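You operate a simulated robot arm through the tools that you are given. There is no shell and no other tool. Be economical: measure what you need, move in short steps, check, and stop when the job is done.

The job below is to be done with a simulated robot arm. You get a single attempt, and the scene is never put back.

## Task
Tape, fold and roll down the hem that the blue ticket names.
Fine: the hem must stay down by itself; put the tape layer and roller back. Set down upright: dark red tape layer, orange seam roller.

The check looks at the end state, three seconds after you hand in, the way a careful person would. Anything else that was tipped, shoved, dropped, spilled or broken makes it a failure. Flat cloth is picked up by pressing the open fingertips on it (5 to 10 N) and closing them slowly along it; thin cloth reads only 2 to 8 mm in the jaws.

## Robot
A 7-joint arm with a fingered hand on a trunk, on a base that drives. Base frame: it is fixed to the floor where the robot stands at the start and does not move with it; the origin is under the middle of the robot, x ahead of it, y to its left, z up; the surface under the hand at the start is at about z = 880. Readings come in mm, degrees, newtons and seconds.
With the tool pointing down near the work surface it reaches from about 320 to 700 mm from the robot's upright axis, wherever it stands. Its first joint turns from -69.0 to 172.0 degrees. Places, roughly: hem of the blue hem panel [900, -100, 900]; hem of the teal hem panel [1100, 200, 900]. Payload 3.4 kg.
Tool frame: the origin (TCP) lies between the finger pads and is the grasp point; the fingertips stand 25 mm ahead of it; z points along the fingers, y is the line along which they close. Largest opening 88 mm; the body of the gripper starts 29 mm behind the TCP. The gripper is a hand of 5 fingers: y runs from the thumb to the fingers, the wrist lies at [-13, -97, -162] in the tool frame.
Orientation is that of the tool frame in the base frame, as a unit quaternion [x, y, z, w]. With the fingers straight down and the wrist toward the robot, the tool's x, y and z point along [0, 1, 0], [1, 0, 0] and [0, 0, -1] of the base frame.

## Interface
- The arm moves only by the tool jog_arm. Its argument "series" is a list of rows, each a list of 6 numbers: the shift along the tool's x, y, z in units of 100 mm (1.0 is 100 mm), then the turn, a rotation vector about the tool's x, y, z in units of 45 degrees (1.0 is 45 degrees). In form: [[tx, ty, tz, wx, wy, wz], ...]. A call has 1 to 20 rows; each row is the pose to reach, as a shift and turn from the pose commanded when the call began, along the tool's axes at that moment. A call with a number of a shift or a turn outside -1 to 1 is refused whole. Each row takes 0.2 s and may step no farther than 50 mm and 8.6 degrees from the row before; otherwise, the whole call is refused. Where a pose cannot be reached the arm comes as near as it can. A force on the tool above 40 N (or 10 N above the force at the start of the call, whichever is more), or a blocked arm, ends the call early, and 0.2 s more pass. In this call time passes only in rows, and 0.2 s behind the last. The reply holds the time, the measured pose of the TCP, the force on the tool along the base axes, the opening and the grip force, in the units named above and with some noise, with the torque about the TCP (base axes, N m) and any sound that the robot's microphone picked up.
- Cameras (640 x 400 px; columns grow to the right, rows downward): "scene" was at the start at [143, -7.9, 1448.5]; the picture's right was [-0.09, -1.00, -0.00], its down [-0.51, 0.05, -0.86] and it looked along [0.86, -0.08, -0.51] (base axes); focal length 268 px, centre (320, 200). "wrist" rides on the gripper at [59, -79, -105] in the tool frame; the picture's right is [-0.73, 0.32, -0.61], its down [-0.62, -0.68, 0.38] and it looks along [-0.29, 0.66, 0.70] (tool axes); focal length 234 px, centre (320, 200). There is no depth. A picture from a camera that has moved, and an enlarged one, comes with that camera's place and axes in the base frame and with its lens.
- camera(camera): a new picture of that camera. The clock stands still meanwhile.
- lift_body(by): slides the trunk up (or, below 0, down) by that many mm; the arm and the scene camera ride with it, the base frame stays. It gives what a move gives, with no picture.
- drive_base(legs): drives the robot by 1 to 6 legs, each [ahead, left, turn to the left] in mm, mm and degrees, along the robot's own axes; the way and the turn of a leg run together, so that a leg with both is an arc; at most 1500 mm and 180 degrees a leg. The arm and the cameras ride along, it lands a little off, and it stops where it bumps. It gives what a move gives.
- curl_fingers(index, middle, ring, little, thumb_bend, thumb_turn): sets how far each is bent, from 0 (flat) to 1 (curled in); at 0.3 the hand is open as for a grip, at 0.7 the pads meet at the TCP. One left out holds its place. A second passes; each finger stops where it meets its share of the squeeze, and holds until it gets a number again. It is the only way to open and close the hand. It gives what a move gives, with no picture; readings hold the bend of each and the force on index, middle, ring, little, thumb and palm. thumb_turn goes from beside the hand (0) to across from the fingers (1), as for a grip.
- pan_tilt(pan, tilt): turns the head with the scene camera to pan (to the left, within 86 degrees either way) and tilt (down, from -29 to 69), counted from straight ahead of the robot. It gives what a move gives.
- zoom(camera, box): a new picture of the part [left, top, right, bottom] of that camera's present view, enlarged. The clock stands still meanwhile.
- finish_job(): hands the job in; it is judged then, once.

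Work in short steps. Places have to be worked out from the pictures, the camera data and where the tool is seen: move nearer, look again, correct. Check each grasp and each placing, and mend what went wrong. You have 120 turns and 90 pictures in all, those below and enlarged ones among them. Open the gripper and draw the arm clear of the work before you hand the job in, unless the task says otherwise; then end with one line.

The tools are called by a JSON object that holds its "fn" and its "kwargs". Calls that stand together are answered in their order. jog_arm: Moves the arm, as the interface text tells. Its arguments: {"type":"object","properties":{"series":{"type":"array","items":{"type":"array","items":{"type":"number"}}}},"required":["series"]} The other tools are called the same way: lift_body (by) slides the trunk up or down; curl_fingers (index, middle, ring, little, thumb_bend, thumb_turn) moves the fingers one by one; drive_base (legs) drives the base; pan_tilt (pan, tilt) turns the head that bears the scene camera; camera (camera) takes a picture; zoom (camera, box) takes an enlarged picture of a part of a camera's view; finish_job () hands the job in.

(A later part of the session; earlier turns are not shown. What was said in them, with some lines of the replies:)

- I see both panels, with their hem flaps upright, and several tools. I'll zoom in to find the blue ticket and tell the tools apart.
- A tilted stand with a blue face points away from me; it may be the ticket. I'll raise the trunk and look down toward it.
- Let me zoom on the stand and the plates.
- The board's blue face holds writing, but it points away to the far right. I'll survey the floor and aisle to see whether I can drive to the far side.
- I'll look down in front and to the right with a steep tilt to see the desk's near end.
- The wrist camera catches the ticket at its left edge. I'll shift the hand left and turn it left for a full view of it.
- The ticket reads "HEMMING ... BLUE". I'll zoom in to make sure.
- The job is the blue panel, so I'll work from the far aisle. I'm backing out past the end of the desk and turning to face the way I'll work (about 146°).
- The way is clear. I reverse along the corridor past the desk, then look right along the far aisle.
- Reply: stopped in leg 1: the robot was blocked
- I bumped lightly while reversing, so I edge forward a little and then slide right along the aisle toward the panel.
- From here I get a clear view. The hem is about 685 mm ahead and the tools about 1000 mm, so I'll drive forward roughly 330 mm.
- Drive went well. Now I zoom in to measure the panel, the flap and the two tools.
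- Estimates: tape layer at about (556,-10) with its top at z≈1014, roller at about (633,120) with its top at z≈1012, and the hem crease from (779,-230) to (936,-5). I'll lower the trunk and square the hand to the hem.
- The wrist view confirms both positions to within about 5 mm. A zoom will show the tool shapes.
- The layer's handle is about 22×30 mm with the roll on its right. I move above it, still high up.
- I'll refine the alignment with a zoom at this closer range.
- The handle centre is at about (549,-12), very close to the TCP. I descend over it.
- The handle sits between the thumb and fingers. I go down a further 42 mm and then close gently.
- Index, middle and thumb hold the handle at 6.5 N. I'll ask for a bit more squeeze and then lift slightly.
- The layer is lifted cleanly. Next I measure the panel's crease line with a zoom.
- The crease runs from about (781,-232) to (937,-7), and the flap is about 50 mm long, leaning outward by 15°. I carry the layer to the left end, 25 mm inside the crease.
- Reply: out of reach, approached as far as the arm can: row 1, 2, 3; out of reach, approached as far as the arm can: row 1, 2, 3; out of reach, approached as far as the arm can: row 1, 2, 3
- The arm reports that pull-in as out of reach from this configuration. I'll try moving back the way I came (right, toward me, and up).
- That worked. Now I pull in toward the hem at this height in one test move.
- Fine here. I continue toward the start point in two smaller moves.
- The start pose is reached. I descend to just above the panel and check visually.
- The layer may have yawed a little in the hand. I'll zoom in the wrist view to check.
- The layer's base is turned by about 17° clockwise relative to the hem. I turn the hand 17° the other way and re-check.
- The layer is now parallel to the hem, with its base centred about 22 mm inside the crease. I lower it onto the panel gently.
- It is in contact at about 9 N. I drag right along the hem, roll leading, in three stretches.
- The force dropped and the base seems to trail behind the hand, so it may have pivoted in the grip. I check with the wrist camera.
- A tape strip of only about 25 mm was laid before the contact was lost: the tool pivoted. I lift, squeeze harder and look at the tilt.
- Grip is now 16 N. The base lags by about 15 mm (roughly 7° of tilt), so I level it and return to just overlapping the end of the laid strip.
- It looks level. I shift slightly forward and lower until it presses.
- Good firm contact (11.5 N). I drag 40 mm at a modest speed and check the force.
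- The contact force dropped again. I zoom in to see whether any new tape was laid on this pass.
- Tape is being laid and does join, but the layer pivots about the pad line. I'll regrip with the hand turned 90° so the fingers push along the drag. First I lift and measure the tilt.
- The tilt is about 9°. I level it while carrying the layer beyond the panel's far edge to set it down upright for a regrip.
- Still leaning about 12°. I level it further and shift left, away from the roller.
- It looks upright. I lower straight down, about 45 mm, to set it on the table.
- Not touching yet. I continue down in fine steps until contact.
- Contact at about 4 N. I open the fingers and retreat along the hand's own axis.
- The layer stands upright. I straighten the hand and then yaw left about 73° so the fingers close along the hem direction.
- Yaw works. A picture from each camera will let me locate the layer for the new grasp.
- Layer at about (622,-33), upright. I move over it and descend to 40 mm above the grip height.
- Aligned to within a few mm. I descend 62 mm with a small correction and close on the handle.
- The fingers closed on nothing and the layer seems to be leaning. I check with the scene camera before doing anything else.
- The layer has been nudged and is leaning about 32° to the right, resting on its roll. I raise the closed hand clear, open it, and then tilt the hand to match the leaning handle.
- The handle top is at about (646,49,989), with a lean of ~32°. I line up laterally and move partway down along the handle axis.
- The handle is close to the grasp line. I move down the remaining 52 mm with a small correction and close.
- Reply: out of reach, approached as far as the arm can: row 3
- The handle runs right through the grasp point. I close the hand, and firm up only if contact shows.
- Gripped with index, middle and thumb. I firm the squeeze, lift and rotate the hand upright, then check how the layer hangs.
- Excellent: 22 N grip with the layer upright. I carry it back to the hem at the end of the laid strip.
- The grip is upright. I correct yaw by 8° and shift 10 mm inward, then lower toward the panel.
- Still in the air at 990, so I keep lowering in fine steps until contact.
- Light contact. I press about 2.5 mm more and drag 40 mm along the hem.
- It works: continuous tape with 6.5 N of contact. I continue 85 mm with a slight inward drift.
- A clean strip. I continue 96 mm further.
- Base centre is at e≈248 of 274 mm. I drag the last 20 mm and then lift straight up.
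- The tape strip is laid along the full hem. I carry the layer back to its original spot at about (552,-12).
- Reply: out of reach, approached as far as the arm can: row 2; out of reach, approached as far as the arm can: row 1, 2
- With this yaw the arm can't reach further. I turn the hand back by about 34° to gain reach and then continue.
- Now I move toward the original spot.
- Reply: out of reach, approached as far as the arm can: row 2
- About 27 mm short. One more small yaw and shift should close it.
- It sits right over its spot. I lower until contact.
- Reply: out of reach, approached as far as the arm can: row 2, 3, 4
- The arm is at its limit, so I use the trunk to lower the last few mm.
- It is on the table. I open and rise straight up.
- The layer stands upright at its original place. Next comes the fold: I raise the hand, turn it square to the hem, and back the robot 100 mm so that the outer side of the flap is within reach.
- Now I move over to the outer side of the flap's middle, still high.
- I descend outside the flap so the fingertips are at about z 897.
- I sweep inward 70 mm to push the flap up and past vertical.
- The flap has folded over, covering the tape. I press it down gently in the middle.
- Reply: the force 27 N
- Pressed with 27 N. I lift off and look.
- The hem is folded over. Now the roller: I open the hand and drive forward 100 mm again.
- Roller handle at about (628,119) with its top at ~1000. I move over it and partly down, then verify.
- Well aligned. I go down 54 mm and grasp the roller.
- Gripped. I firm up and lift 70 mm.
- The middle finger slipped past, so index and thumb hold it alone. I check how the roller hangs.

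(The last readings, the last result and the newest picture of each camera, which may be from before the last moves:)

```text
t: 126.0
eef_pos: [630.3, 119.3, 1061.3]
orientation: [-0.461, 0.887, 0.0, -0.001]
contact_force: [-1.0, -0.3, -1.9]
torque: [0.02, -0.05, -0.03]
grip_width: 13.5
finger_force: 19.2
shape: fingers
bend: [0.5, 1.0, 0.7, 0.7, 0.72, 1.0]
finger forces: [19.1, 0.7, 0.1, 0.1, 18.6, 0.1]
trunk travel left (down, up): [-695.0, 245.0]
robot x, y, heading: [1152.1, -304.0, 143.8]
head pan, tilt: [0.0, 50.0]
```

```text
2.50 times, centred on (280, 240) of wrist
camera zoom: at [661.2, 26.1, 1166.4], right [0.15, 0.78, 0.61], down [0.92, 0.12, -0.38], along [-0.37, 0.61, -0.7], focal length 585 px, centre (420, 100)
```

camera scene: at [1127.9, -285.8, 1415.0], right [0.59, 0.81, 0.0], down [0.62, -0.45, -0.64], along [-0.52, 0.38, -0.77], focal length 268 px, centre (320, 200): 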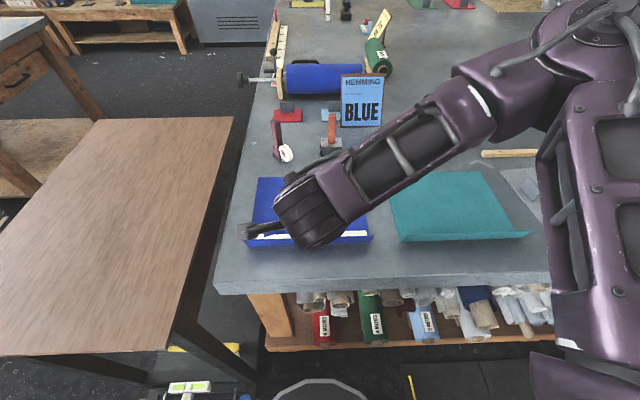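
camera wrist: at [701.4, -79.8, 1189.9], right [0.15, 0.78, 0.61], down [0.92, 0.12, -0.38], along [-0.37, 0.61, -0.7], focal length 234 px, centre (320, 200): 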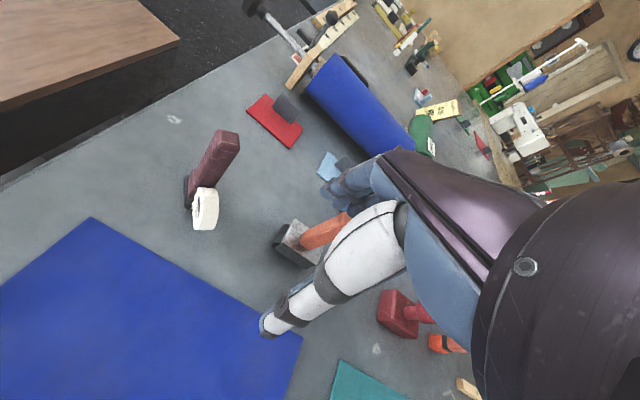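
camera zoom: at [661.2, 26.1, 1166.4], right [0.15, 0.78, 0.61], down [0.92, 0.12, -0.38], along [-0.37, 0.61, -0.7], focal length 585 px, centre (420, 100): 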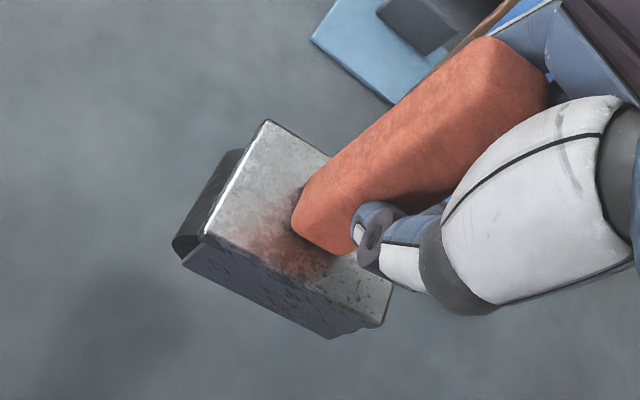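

The roller hangs level, about 7° off in yaw. I carry it over the right end of the hem, correcting the yaw.

{"fn": "jog_arm", "kwargs": {"series": [[-0.07, -0.38, 0, 0, 0, 0], [-0.13, -0.76, 0, 0, 0, 0]]}}

{"fn": "jog_arm", "kwargs": {"series": [[-0.07, -0.38, 0, 0, 0, 0], [-0.13, -0.76, 0, 0, 0, 0]]}}

{"fn": "jog_arm", "kwargs": {"series": [[-0.07, -0.38, 0, 0, 0, 0], [-0.13, -0.76, 0, 0, 0, 0]]}}

{"fn": "jog_arm", "kwargs": {"series": [[-0.06, -0.38, 0.1, 0, 0, 0.08], [-0.12, -0.77, 0.3, 0, 0, 0.16], [-0.12, -0.77, 0.55, 0, 0, 0.16]]}}

{"fn": "zoom", "kwargs": {"camera": "scene", "box": [230, 190, 420, 310]}}

```text
t: 126.6
eef_pos: [700.5, 87.9, 1059.6]
orientation: [-0.461, 0.887, -0.001, 0.001]
contact_force: [0.0, 0.3, -2.3]
torque: [-0.03, -0.01, -0.03]
grip_width: 13.5
finger_force: 18.7
shape: fingers
bend: [0.5, 1.0, 0.7, 0.7, 0.72, 1.0]
finger forces: [18.6, 0.7, 0.0, 0.0, 18.2, 0.0]
trunk travel left (down, up): [-695.0, 245.0]
robot x, y, heading: [1149.8, -307.3, 143.6]
head pan, tilt: [0.0, 50.0]
```

```text
t: 127.2
eef_pos: [771.8, 54.5, 1060.8]
orientation: [-0.462, 0.887, -0.001, 0.0]
contact_force: [-0.7, -0.2, -2.4]
torque: [-0.02, -0.01, 0.02]
grip_width: 13.6
finger_force: 18.6
shape: fingers
bend: [0.5, 1.0, 0.7, 0.7, 0.72, 1.0]
finger forces: [18.6, 0.6, 0.1, 0.0, 18.2, 0.0]
trunk travel left (down, up): [-695.0, 245.0]
robot x, y, heading: [1147.4, -304.0, 144.1]
head pan, tilt: [0.0, 50.0]
```

```text
t: 127.8
eef_pos: [838.6, 22.0, 1059.6]
orientation: [-0.462, 0.887, 0.0, 0.0]
contact_force: [0.1, 0.1, -2.4]
torque: [0.0, -0.04, 0.03]
grip_width: 13.8
finger_force: 18.1
shape: fingers
bend: [0.5, 1.0, 0.7, 0.7, 0.72, 1.0]
finger forces: [18.1, 0.6, 0.0, 0.0, 18.0, 0.1]
trunk travel left (down, up): [-695.0, 245.0]
robot x, y, heading: [1149.4, -301.5, 143.6]
head pan, tilt: [0.0, 50.0]
```

```text
t: 128.6
eef_pos: [888.5, -4.7, 999.1]
orientation: [-0.404, 0.915, 0.0, 0.0]
contact_force: [-0.1, 1.0, -2.4]
torque: [0.02, -0.04, 0.03]
grip_width: 13.4
finger_force: 18.2
shape: fingers
bend: [0.5, 1.0, 0.7, 0.7, 0.73, 1.0]
finger forces: [17.9, 0.5, 0.0, 0.1, 17.7, 0.0]
out of reach, approached as far as the arm can: row 2, 3
trunk travel left (down, up): [-695.0, 245.0]
robot x, y, heading: [1147.6, -306.5, 143.9]
head pan, tilt: [0.0, 50.0]
```

```text
3.33 times, centred on (325, 250) of scene
camera zoom: at [1049.7, -227.1, 1414.9], right [0.59, 0.81, 0.0], down [0.62, -0.45, -0.64], along [-0.52, 0.38, -0.77], focal length 893 px, centre (303, 33)
```

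zoom: 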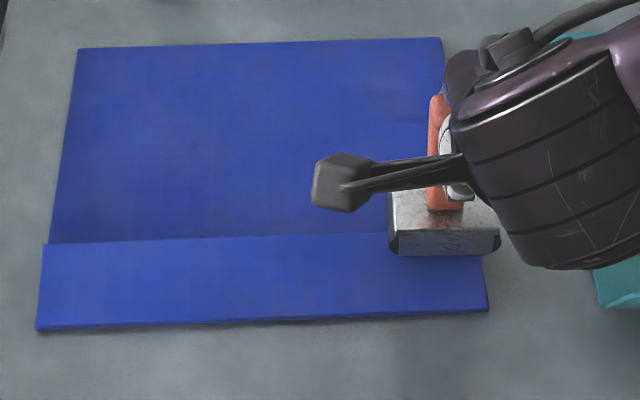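

Too close to the robot for that pose. I raise the roller slightly and back the robot 60 mm.

{"fn": "jog_arm", "kwargs": {"series": [[0, 0, -0.2, 0, 0, 0], [0, 0, -0.4, 0, 0, 0]]}}

{"fn": "drive_base", "kwargs": {"legs": [[-60, 0, 0]]}}

```text
t: 129.2
eef_pos: [884.6, -4.6, 1039.6]
orientation: [-0.405, 0.915, -0.001, 0.001]
contact_force: [0.2, -0.3, -2.3]
torque: [0.01, 0.0, 0.02]
grip_width: 13.6
finger_force: 18.6
shape: fingers
bend: [0.5, 1.0, 0.7, 0.7, 0.73, 1.0]
finger forces: [17.9, 0.5, 0.0, 0.1, 17.7, 0.0]
out of reach, approached as far as the arm can: row 2
trunk travel left (down, up): [-695.0, 245.0]
robot x, y, heading: [1149.7, -302.2, 143.9]
head pan, tilt: [0.0, 50.0]
```

```text
t: 130.2
eef_pos: [933.0, -38.0, 1038.9]
orientation: [-0.405, 0.914, -0.001, 0.0]
contact_force: [0.1, -0.3, -2.1]
torque: [-0.03, -0.02, 0.01]
grip_width: 13.6
finger_force: 18.1
shape: fingers
bend: [0.5, 1.0, 0.7, 0.7, 0.73, 1.0]
finger forces: [17.9, 0.5, 0.1, 0.0, 17.9, 0.0]
trunk travel left (down, up): [-695.0, 245.0]
robot x, y, heading: [1198.4, -344.1, 143.9]
head pan, tilt: [0.0, 50.0]
```

I reposition over the hem's right end and lower toward contact.

{"fn": "jog_arm", "kwargs": {"series": [[-0.025, 0.27, 0, 0, 0, 0], [-0.025, 0.27, 0.2, 0, 0, 0], [-0.025, 0.27, 0.4, 0, 0, 0], [-0.025, 0.27, 0.48, 0, 0, 0]]}}

{"fn": "zoom", "kwargs": {"camera": "scene", "box": [230, 170, 420, 290]}}

```text
t: 131.2
eef_pos: [913.8, -17.8, 990.4]
orientation: [-0.404, 0.915, -0.001, 0.001]
contact_force: [-0.3, 0.3, -1.8]
torque: [0.02, -0.02, -0.01]
grip_width: 13.6
finger_force: 17.8
shape: fingers
bend: [0.5, 1.0, 0.7, 0.7, 0.73, 1.0]
finger forces: [17.8, 0.4, 0.0, 0.0, 17.5, 0.1]
trunk travel left (down, up): [-695.0, 245.0]
robot x, y, heading: [1197.1, -338.9, 143.9]
head pan, tilt: [0.0, 50.0]
```

```text
3.33 times, centred on (325, 230) of scene
camera zoom: at [1097.7, -263.2, 1414.9], right [0.59, 0.81, 0.0], down [0.62, -0.45, -0.64], along [-0.52, 0.38, -0.77], focal length 893 px, centre (303, 100)
```

zoom: 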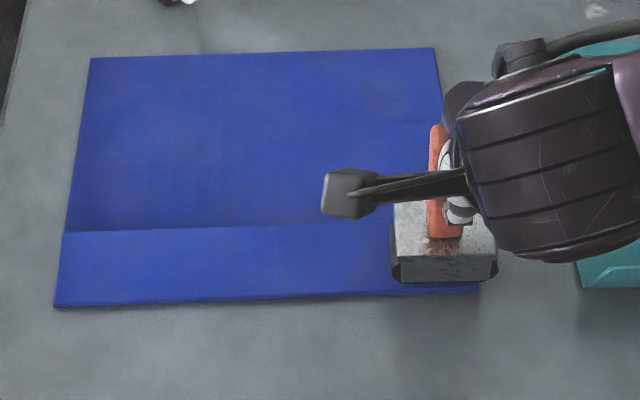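

Well placed over the hem. I press down in small steps.

{"fn": "jog_arm", "kwargs": {"series": [[0, 0, 0.03, 0, 0, 0], [0, 0, 0.06, 0, 0, 0], [0, 0, 0.08, 0, 0, 0]]}}

```text
t: 131.9
eef_pos: [913.8, -19.3, 984.2]
orientation: [-0.405, 0.914, 0.001, -0.001]
contact_force: [0.7, -1.0, 6.9]
torque: [-0.15, 0.19, 0.01]
grip_width: 13.5
finger_force: 19.8
shape: fingers
bend: [0.5, 1.0, 0.7, 0.7, 0.73, 1.0]
finger forces: [18.2, 1.8, 0.0, 0.0, 19.2, 0.0]
trunk travel left (down, up): [-695.0, 245.0]
robot x, y, heading: [1196.2, -341.3, 143.9]
head pan, tilt: [0.0, 50.0]
```

About 9 N of contact. I press a touch more and roll left along the hem in three stretches.

{"fn": "jog_arm", "kwargs": {"series": [[0.05, -0.006, 0.02, 0, 0, 0], [0.17, -0.02, 0.02, 0, 0, 0], [0.29, -0.037, 0.02, 0, 0, 0], [0.41, -0.052, 0.02, 0, 0, 0], [0.53, -0.067, 0.02, 0, 0, 0], [0.65, -0.082, 0.02, 0, 0, 0], [0.76, -0.096, 0.02, 0, 0, 0]]}}

{"fn": "jog_arm", "kwargs": {"series": [[0.12, -0.015, 0.005, 0, 0, 0], [0.24, -0.03, 0.005, 0, 0, 0], [0.36, -0.045, 0.005, 0, 0, 0], [0.48, -0.06, 0.005, 0, 0, 0], [0.6, -0.076, 0.005, 0, 0, 0], [0.7, -0.09, 0.005, 0, 0, 0], [0.76, -0.096, 0.005, 0, 0, 0]]}}

```text
t: 133.6
eef_pos: [871.4, -82.0, 982.3]
orientation: [-0.405, 0.914, 0.001, 0.0]
contact_force: [-0.2, -0.1, 14.5]
torque: [-0.18, 0.22, 0.01]
grip_width: 14.0
finger_force: 22.2
shape: fingers
bend: [0.49, 1.0, 0.7, 0.7, 0.74, 0.99]
finger forces: [20.6, 2.7, 0.0, 0.0, 20.6, 0.0]
trunk travel left (down, up): [-695.0, 245.0]
robot x, y, heading: [1197.9, -338.4, 143.7]
head pan, tilt: [0.0, 50.0]
```

```text
t: 135.2
eef_pos: [826.9, -144.2, 983.0]
orientation: [-0.405, 0.914, 0.0, 0.0]
contact_force: [-1.5, 2.0, 17.0]
torque: [-0.16, 0.22, 0.0]
grip_width: 13.7
finger_force: 23.2
shape: fingers
bend: [0.48, 1.0, 0.7, 0.7, 0.74, 0.99]
finger forces: [22.7, 2.5, 0.0, 0.0, 20.6, 0.0]
trunk travel left (down, up): [-695.0, 245.0]
robot x, y, heading: [1199.4, -336.0, 143.7]
head pan, tilt: [0.0, 50.0]
```

Rolling nicely at 16–19 N. I roll the last stretch to the left end.

{"fn": "jog_arm", "kwargs": {"series": [[0.12, -0.015, 0, 0, 0, 0], [0.24, -0.03, 0, 0, 0, 0], [0.36, -0.045, 0, 0, 0, 0], [0.48, -0.06, 0, 0, 0, 0], [0.6, -0.076, 0, 0, 0, 0], [0.7, -0.09, 0, 0, 0, 0], [0.78, -0.099, 0, 0, 0, 0]]}}

{"fn": "zoom", "kwargs": {"camera": "scene", "box": [220, 170, 410, 290]}}

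```text
t: 136.8
eef_pos: [782.4, -208.5, 981.6]
orientation: [-0.405, 0.914, 0.0, 0.001]
contact_force: [-0.9, -0.6, 5.7]
torque: [-0.24, -0.11, 0.06]
grip_width: 14.4
finger_force: 22.4
shape: fingers
bend: [0.48, 1.0, 0.7, 0.7, 0.75, 1.0]
finger forces: [20.3, 2.7, 0.1, 0.1, 20.7, 0.0]
trunk travel left (down, up): [-695.0, 245.0]
robot x, y, heading: [1200.3, -341.5, 144.1]
head pan, tilt: [0.0, 50.0]
```

```text
3.33 times, centred on (315, 230) of scene
camera zoom: at [1099.1, -264.3, 1415.0], right [0.59, 0.81, 0.0], down [0.62, -0.45, -0.64], along [-0.52, 0.38, -0.77], focal length 893 px, centre (337, 100)
```

zoom: 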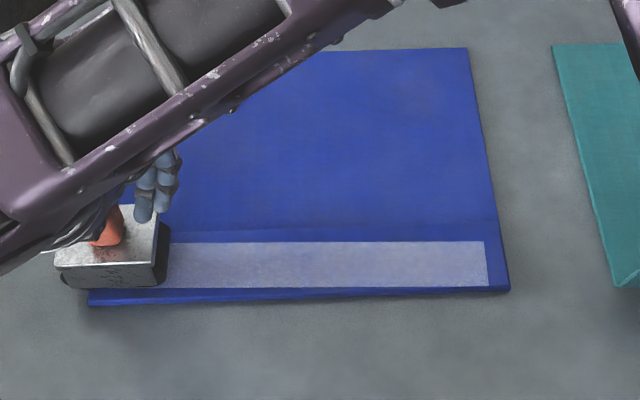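

A pressed band shows along the hem. I roll back right for a second pass over the whole length.

{"fn": "jog_arm", "kwargs": {"series": [[-0.1, 0.013, 0.01, 0, 0, 0], [-0.22, 0.028, 0.01, 0, 0, 0], [-0.34, 0.043, 0.01, 0, 0, 0], [-0.46, 0.058, 0.01, 0, 0, 0], [-0.58, 0.073, 0.01, 0, 0, 0], [-0.7, 0.088, 0.01, 0, 0, 0], [-0.79, 0.1, 0.01, 0, 0, 0]]}}

{"fn": "jog_arm", "kwargs": {"series": [[-0.1, 0.013, 0, 0, 0, 0], [-0.22, 0.028, 0, 0, 0, 0], [-0.34, 0.043, 0, 0, 0, 0], [-0.46, 0.058, 0, 0, 0, 0], [-0.58, 0.073, 0, 0, 0, 0], [-0.7, 0.088, 0, 0, 0, 0], [-0.79, 0.1, 0, 0, 0, 0]]}}

{"fn": "jog_arm", "kwargs": {"series": [[-0.1, 0.013, 0, 0, 0, 0], [-0.22, 0.028, 0, 0, 0, 0], [-0.34, 0.043, 0, 0, 0, 0], [-0.46, 0.058, 0, 0, 0, 0], [-0.58, 0.073, 0, 0, 0, 0], [-0.7, 0.088, 0, 0, 0, 0], [-0.8, 0.1, 0, 0, 0, 0]]}}

```text
t: 138.3
eef_pos: [828.3, -142.3, 980.2]
orientation: [-0.405, 0.914, 0.0, 0.0]
contact_force: [0.7, -0.1, 16.7]
torque: [-0.31, 0.08, -0.01]
grip_width: 14.1
finger_force: 25.0
shape: fingers
bend: [0.48, 1.0, 0.7, 0.7, 0.75, 0.99]
finger forces: [23.9, 2.7, 0.0, 0.0, 23.0, 0.1]
trunk travel left (down, up): [-695.0, 245.0]
robot x, y, heading: [1198.1, -337.3, 144.1]
head pan, tilt: [0.0, 50.0]
```

```text
t: 139.9
eef_pos: [874.3, -78.3, 978.6]
orientation: [-0.405, 0.914, -0.001, 0.0]
contact_force: [1.2, -0.2, 11.5]
torque: [-0.29, 0.06, -0.01]
grip_width: 14.3
finger_force: 24.0
shape: fingers
bend: [0.48, 1.0, 0.7, 0.7, 0.75, 0.99]
finger forces: [23.0, 2.5, 0.0, 0.0, 22.2, 0.0]
trunk travel left (down, up): [-695.0, 245.0]
robot x, y, heading: [1197.8, -339.5, 143.8]
head pan, tilt: [0.0, 50.0]
```

```text
t: 141.6
eef_pos: [921.5, -13.0, 979.8]
orientation: [-0.404, 0.915, 0.0, 0.0]
contact_force: [-0.9, 1.2, 15.9]
torque: [-0.22, 0.19, 0.0]
grip_width: 14.3
finger_force: 23.9
shape: fingers
bend: [0.47, 1.0, 0.7, 0.7, 0.76, 0.99]
finger forces: [23.6, 2.1, 0.0, 0.1, 21.1, 0.1]
trunk travel left (down, up): [-695.0, 245.0]
robot x, y, heading: [1195.4, -340.8, 144.0]
head pan, tilt: [0.0, 50.0]
```

Second pass done. I lift the roller, drive forward 60 mm, and turn back to the original yaw.

{"fn": "jog_arm", "kwargs": {"series": [[0, 0, -0.1, 0, 0, 0], [0, 0, -0.4, 0, 0, 0], [0, 0, -0.8, 0, 0, 0], [0, 0.4, -0.85, 0, 0, 0]]}}

{"fn": "drive_base", "kwargs": {"legs": [[60, 0, 0]]}}

{"fn": "jog_arm", "kwargs": {"series": [[0, 0.4, 0, 0, 0, -0.08], [0, 0.8, 0, 0, 0, -0.16]]}}

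```text
t: 142.6
eef_pos: [889.2, 16.3, 1065.6]
orientation: [-0.405, 0.914, -0.003, 0.002]
contact_force: [-1.1, 0.0, -3.1]
torque: [-0.03, -0.04, 0.03]
grip_width: 14.5
finger_force: 19.2
shape: fingers
bend: [0.47, 1.0, 0.7, 0.7, 0.76, 1.0]
finger forces: [18.8, 1.1, 0.2, 0.0, 18.3, 0.1]
trunk travel left (down, up): [-695.0, 245.0]
robot x, y, heading: [1199.3, -343.0, 143.8]
head pan, tilt: [0.0, 50.0]
```

```text
t: 143.5
eef_pos: [841.3, 48.5, 1066.2]
orientation: [-0.406, 0.914, -0.001, -0.001]
contact_force: [0.2, 0.4, -2.8]
torque: [0.01, -0.03, 0.01]
grip_width: 14.7
finger_force: 18.8
shape: fingers
bend: [0.47, 1.0, 0.7, 0.7, 0.76, 1.0]
finger forces: [18.8, 1.1, 0.0, 0.0, 18.3, 0.1]
trunk travel left (down, up): [-695.0, 245.0]
robot x, y, heading: [1150.9, -307.7, 144.1]
head pan, tilt: [0.0, 50.0]
```

```text
t: 144.1
eef_pos: [780.6, 103.0, 1063.5]
orientation: [-0.463, 0.887, -0.002, 0.001]
contact_force: [0.2, 0.8, -2.2]
torque: [0.03, 0.0, -0.04]
grip_width: 14.3
finger_force: 18.6
shape: fingers
bend: [0.47, 1.0, 0.7, 0.7, 0.76, 1.0]
finger forces: [18.6, 1.0, 0.0, 0.1, 18.3, 0.0]
trunk travel left (down, up): [-695.0, 245.0]
robot x, y, heading: [1150.9, -302.8, 143.8]
head pan, tilt: [0.0, 50.0]
```

I carry it on to its original spot at (629,121).

{"fn": "jog_arm", "kwargs": {"series": [[0.18, 0.34, 0, 0, 0, 0], [0.36, 0.67, 0, 0, 0, 0]]}}

{"fn": "jog_arm", "kwargs": {"series": [[0.18, 0.34, 0, 0, 0, 0], [0.36, 0.67, 0, 0, 0, 0], [0.36, 0.67, 0.3, 0, 0, 0], [0.36, 0.67, 0.6, 0, 0, 0]]}}

{"fn": "zoom", "kwargs": {"camera": "scene", "box": [200, 80, 440, 300]}}

```text
t: 144.7
eef_pos: [705.7, 110.8, 1064.3]
orientation: [-0.462, 0.887, -0.001, 0.002]
contact_force: [-0.5, 0.0, -2.5]
torque: [0.01, -0.03, 0.0]
grip_width: 14.4
finger_force: 19.2
shape: fingers
bend: [0.47, 1.0, 0.7, 0.7, 0.76, 1.0]
finger forces: [18.5, 1.1, 0.1, 0.0, 18.2, 0.0]
trunk travel left (down, up): [-695.0, 245.0]
robot x, y, heading: [1148.0, -302.9, 143.8]
head pan, tilt: [0.0, 50.0]
```

```text
t: 145.7
eef_pos: [631.2, 119.8, 1003.3]
orientation: [-0.462, 0.887, -0.001, 0.001]
contact_force: [-0.3, -0.1, -3.0]
torque: [0.04, -0.03, 0.0]
grip_width: 14.4
finger_force: 18.7
shape: fingers
bend: [0.47, 1.0, 0.7, 0.7, 0.76, 1.0]
finger forces: [18.3, 1.0, 0.1, 0.0, 18.1, 0.1]
trunk travel left (down, up): [-695.0, 245.0]
robot x, y, heading: [1148.0, -303.8, 143.8]
head pan, tilt: [0.0, 50.0]
```

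```text
1.82 times, centred on (320, 190) of scene
camera zoom: at [1048.8, -228.4, 1414.8], right [0.59, 0.81, 0.0], down [0.62, -0.45, -0.64], along [-0.52, 0.38, -0.77], focal length 487 px, centre (320, 218)
```

zoom: 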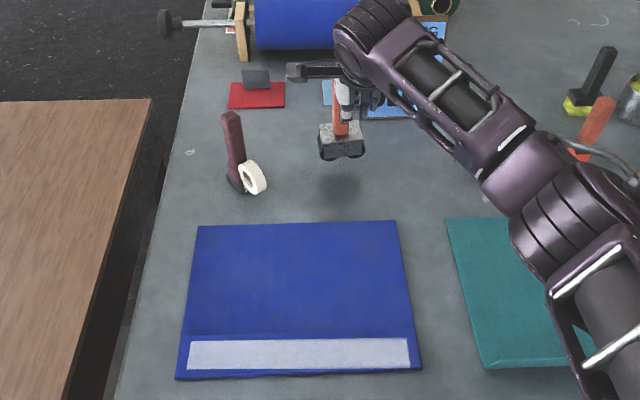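

The hem is flat with a full pressed band. I lower the roller onto the table.

{"fn": "jog_arm", "kwargs": {"series": [[0, 0, 0.1, 0, 0, 0], [0, 0, 0.18, 0, 0, 0], [0, 0, 0.23, 0, 0, 0], [0, 0, 0.26, 0, 0, 0]]}}

```text
t: 146.7
eef_pos: [632.7, 121.2, 977.7]
orientation: [-0.462, 0.887, 0.0, 0.001]
contact_force: [0.2, -0.1, -1.8]
torque: [0.01, -0.06, 0.01]
grip_width: 14.3
finger_force: 18.5
shape: fingers
bend: [0.47, 1.0, 0.7, 0.7, 0.76, 1.0]
finger forces: [18.2, 0.9, 0.0, 0.1, 18.2, 0.0]
trunk travel left (down, up): [-695.0, 245.0]
robot x, y, heading: [1148.8, -303.8, 143.9]
head pan, tilt: [0.0, 50.0]
```

{"fn": "jog_arm", "kwargs": {"series": [[0, 0, 0.02, 0, 0, 0], [0, 0, 0.035, 0, 0, 0], [0, 0, 0.045, 0, 0, 0]]}}

```text
t: 147.5
eef_pos: [631.9, 118.6, 975.2]
orientation: [-0.461, 0.887, -0.001, 0.0]
contact_force: [0.2, 0.9, -1.9]
torque: [-0.01, -0.01, 0.01]
grip_width: 14.0
finger_force: 18.6
shape: fingers
bend: [0.47, 1.0, 0.7, 0.7, 0.76, 1.0]
finger forces: [18.2, 0.9, 0.1, 0.0, 18.1, 0.0]
trunk travel left (down, up): [-695.0, 245.0]
robot x, y, heading: [1147.0, -302.3, 143.7]
head pan, tilt: [0.0, 50.0]
```

Not touching yet. I go a few mm further.

{"fn": "jog_arm", "kwargs": {"series": [[0, 0, 0.02, 0, 0, 0], [0, 0, 0.035, 0, 0, 0], [0, 0, 0.045, 0, 0, 0]]}}

```text
t: 148.3
eef_pos: [632.0, 118.5, 971.8]
orientation: [-0.461, 0.887, 0.0, -0.001]
contact_force: [-1.0, 0.5, 7.7]
torque: [-0.21, 0.18, -0.03]
grip_width: 14.4
finger_force: 20.7
shape: fingers
bend: [0.47, 1.0, 0.7, 0.7, 0.76, 0.99]
finger forces: [21.3, 1.2, 0.1, 0.0, 19.1, 0.1]
trunk travel left (down, up): [-695.0, 245.0]
robot x, y, heading: [1148.6, -300.6, 144.0]
head pan, tilt: [0.0, 50.0]
```

It's on the table. I free the loose middle finger first while still holding, then release and rise.

{"fn": "curl_fingers", "kwargs": {"middle": 0.3, "ring": 0.3, "little": 0.3}}

{"fn": "curl_fingers", "kwargs": {"index": 0.3, "thumb_bend": 0.3}}

{"fn": "jog_arm", "kwargs": {"series": [[0, 0, -0.15, 0, 0, 0], [0, 0, -0.5, 0, 0, 0], [0, 0, -0.95, 0, 0, 0]]}}

{"fn": "jog_arm", "kwargs": {"series": [[0, -0.3, -0.4, 0, 0, 0], [0, -0.6, -0.8, 0, 0, 0]]}}

{"fn": "zoom", "kwargs": {"camera": "scene", "box": [200, 80, 440, 300]}}

```text
t: 149.3
eef_pos: [633.4, 118.8, 971.1]
orientation: [-0.462, 0.887, 0.001, -0.001]
contact_force: [-2.2, 0.8, 12.9]
torque: [-0.17, 0.25, -0.04]
grip_width: 14.4
finger_force: 20.8
shape: fingers
bend: [0.47, 0.3, 0.3, 0.3, 0.76, 0.99]
finger forces: [22.0, 0.1, 0.1, 0.1, 19.0, 0.0]
trunk travel left (down, up): [-695.0, 245.0]
robot x, y, heading: [1150.4, -302.0, 143.8]
head pan, tilt: [0.0, 50.0]
```

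```text
t: 150.3
eef_pos: [632.2, 118.6, 970.0]
orientation: [-0.462, 0.887, -0.001, 0.001]
contact_force: [-0.5, -0.1, -0.6]
torque: [0.02, -0.05, -0.01]
grip_width: 84.7
finger_force: 0.2
shape: fingers
bend: [0.3, 0.3, 0.3, 0.3, 0.3, 0.96]
finger forces: [0.2, 0.0, 0.0, 0.0, 0.0, 0.1]
trunk travel left (down, up): [-695.0, 245.0]
robot x, y, heading: [1149.4, -305.9, 143.6]
head pan, tilt: [0.0, 50.0]
```

```text
t: 151.1
eef_pos: [633.9, 118.6, 1068.8]
orientation: [-0.462, 0.887, 0.0, 0.0]
contact_force: [-1.7, -0.1, -0.3]
torque: [-0.06, -0.02, -0.01]
grip_width: 84.9
finger_force: 0.1
shape: fingers
bend: [0.3, 0.3, 0.3, 0.3, 0.3, 0.96]
finger forces: [0.0, 0.0, 0.0, 0.0, 0.1, 0.0]
trunk travel left (down, up): [-695.0, 245.0]
robot x, y, heading: [1151.2, -304.7, 143.9]
head pan, tilt: [0.0, 50.0]
```

```text
t: 151.7
eef_pos: [681.8, 83.9, 1145.9]
orientation: [-0.462, 0.887, 0.0, 0.0]
contact_force: [0.8, 0.7, 0.5]
torque: [0.03, 0.01, 0.03]
grip_width: 84.7
finger_force: 0.0
shape: fingers
bend: [0.3, 0.3, 0.3, 0.3, 0.3, 0.96]
finger forces: [0.0, 0.1, 0.0, 0.0, 0.1, 0.0]
trunk travel left (down, up): [-695.0, 245.0]
robot x, y, heading: [1150.3, -307.1, 143.7]
head pan, tilt: [0.0, 50.0]
```

```text
1.82 times, centred on (320, 190) of scene
camera zoom: at [1051.1, -230.0, 1415.0], right [0.59, 0.81, 0.0], down [0.62, -0.45, -0.64], along [-0.52, 0.38, -0.77], focal length 487 px, centre (320, 218)
```

zoom: 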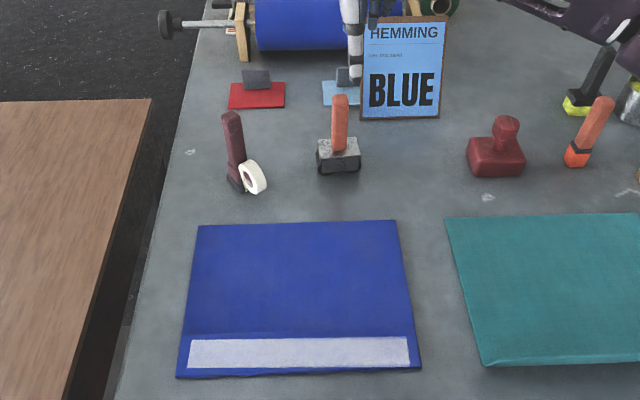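

Everything is in place: the hem is flat, and the layer and roller stand upright in their spots with the hand open. I raise the arm clear and hand in.

{"fn": "lift_body", "kwargs": {"by": 150}}

{"fn": "finish_job", "kwargs": {}}

```text
t: 153.5
eef_pos: [679.8, 85.3, 1294.3]
orientation: [-0.462, 0.887, -0.001, 0.0]
contact_force: [0.6, -0.2, -0.3]
torque: [0.03, -0.01, -0.02]
grip_width: 85.0
finger_force: 0.0
shape: fingers
bend: [0.3, 0.3, 0.3, 0.3, 0.3, 0.96]
finger forces: [0.1, 0.0, 0.1, 0.1, 0.1, 0.0]
trunk travel left (down, up): [-845.0, 95.0]
robot x, y, heading: [1146.5, -303.2, 143.8]
head pan, tilt: [0.0, 50.0]
```

```text
The job is handed in.
```

The blue panel's hem, named by the ticket, is taped, folded and rolled down twice and lies flat; both tools stand upright at their spots, though the tape layer (knocked over onto its roll partway and set back up) now sits turned about 50° from how it stood.
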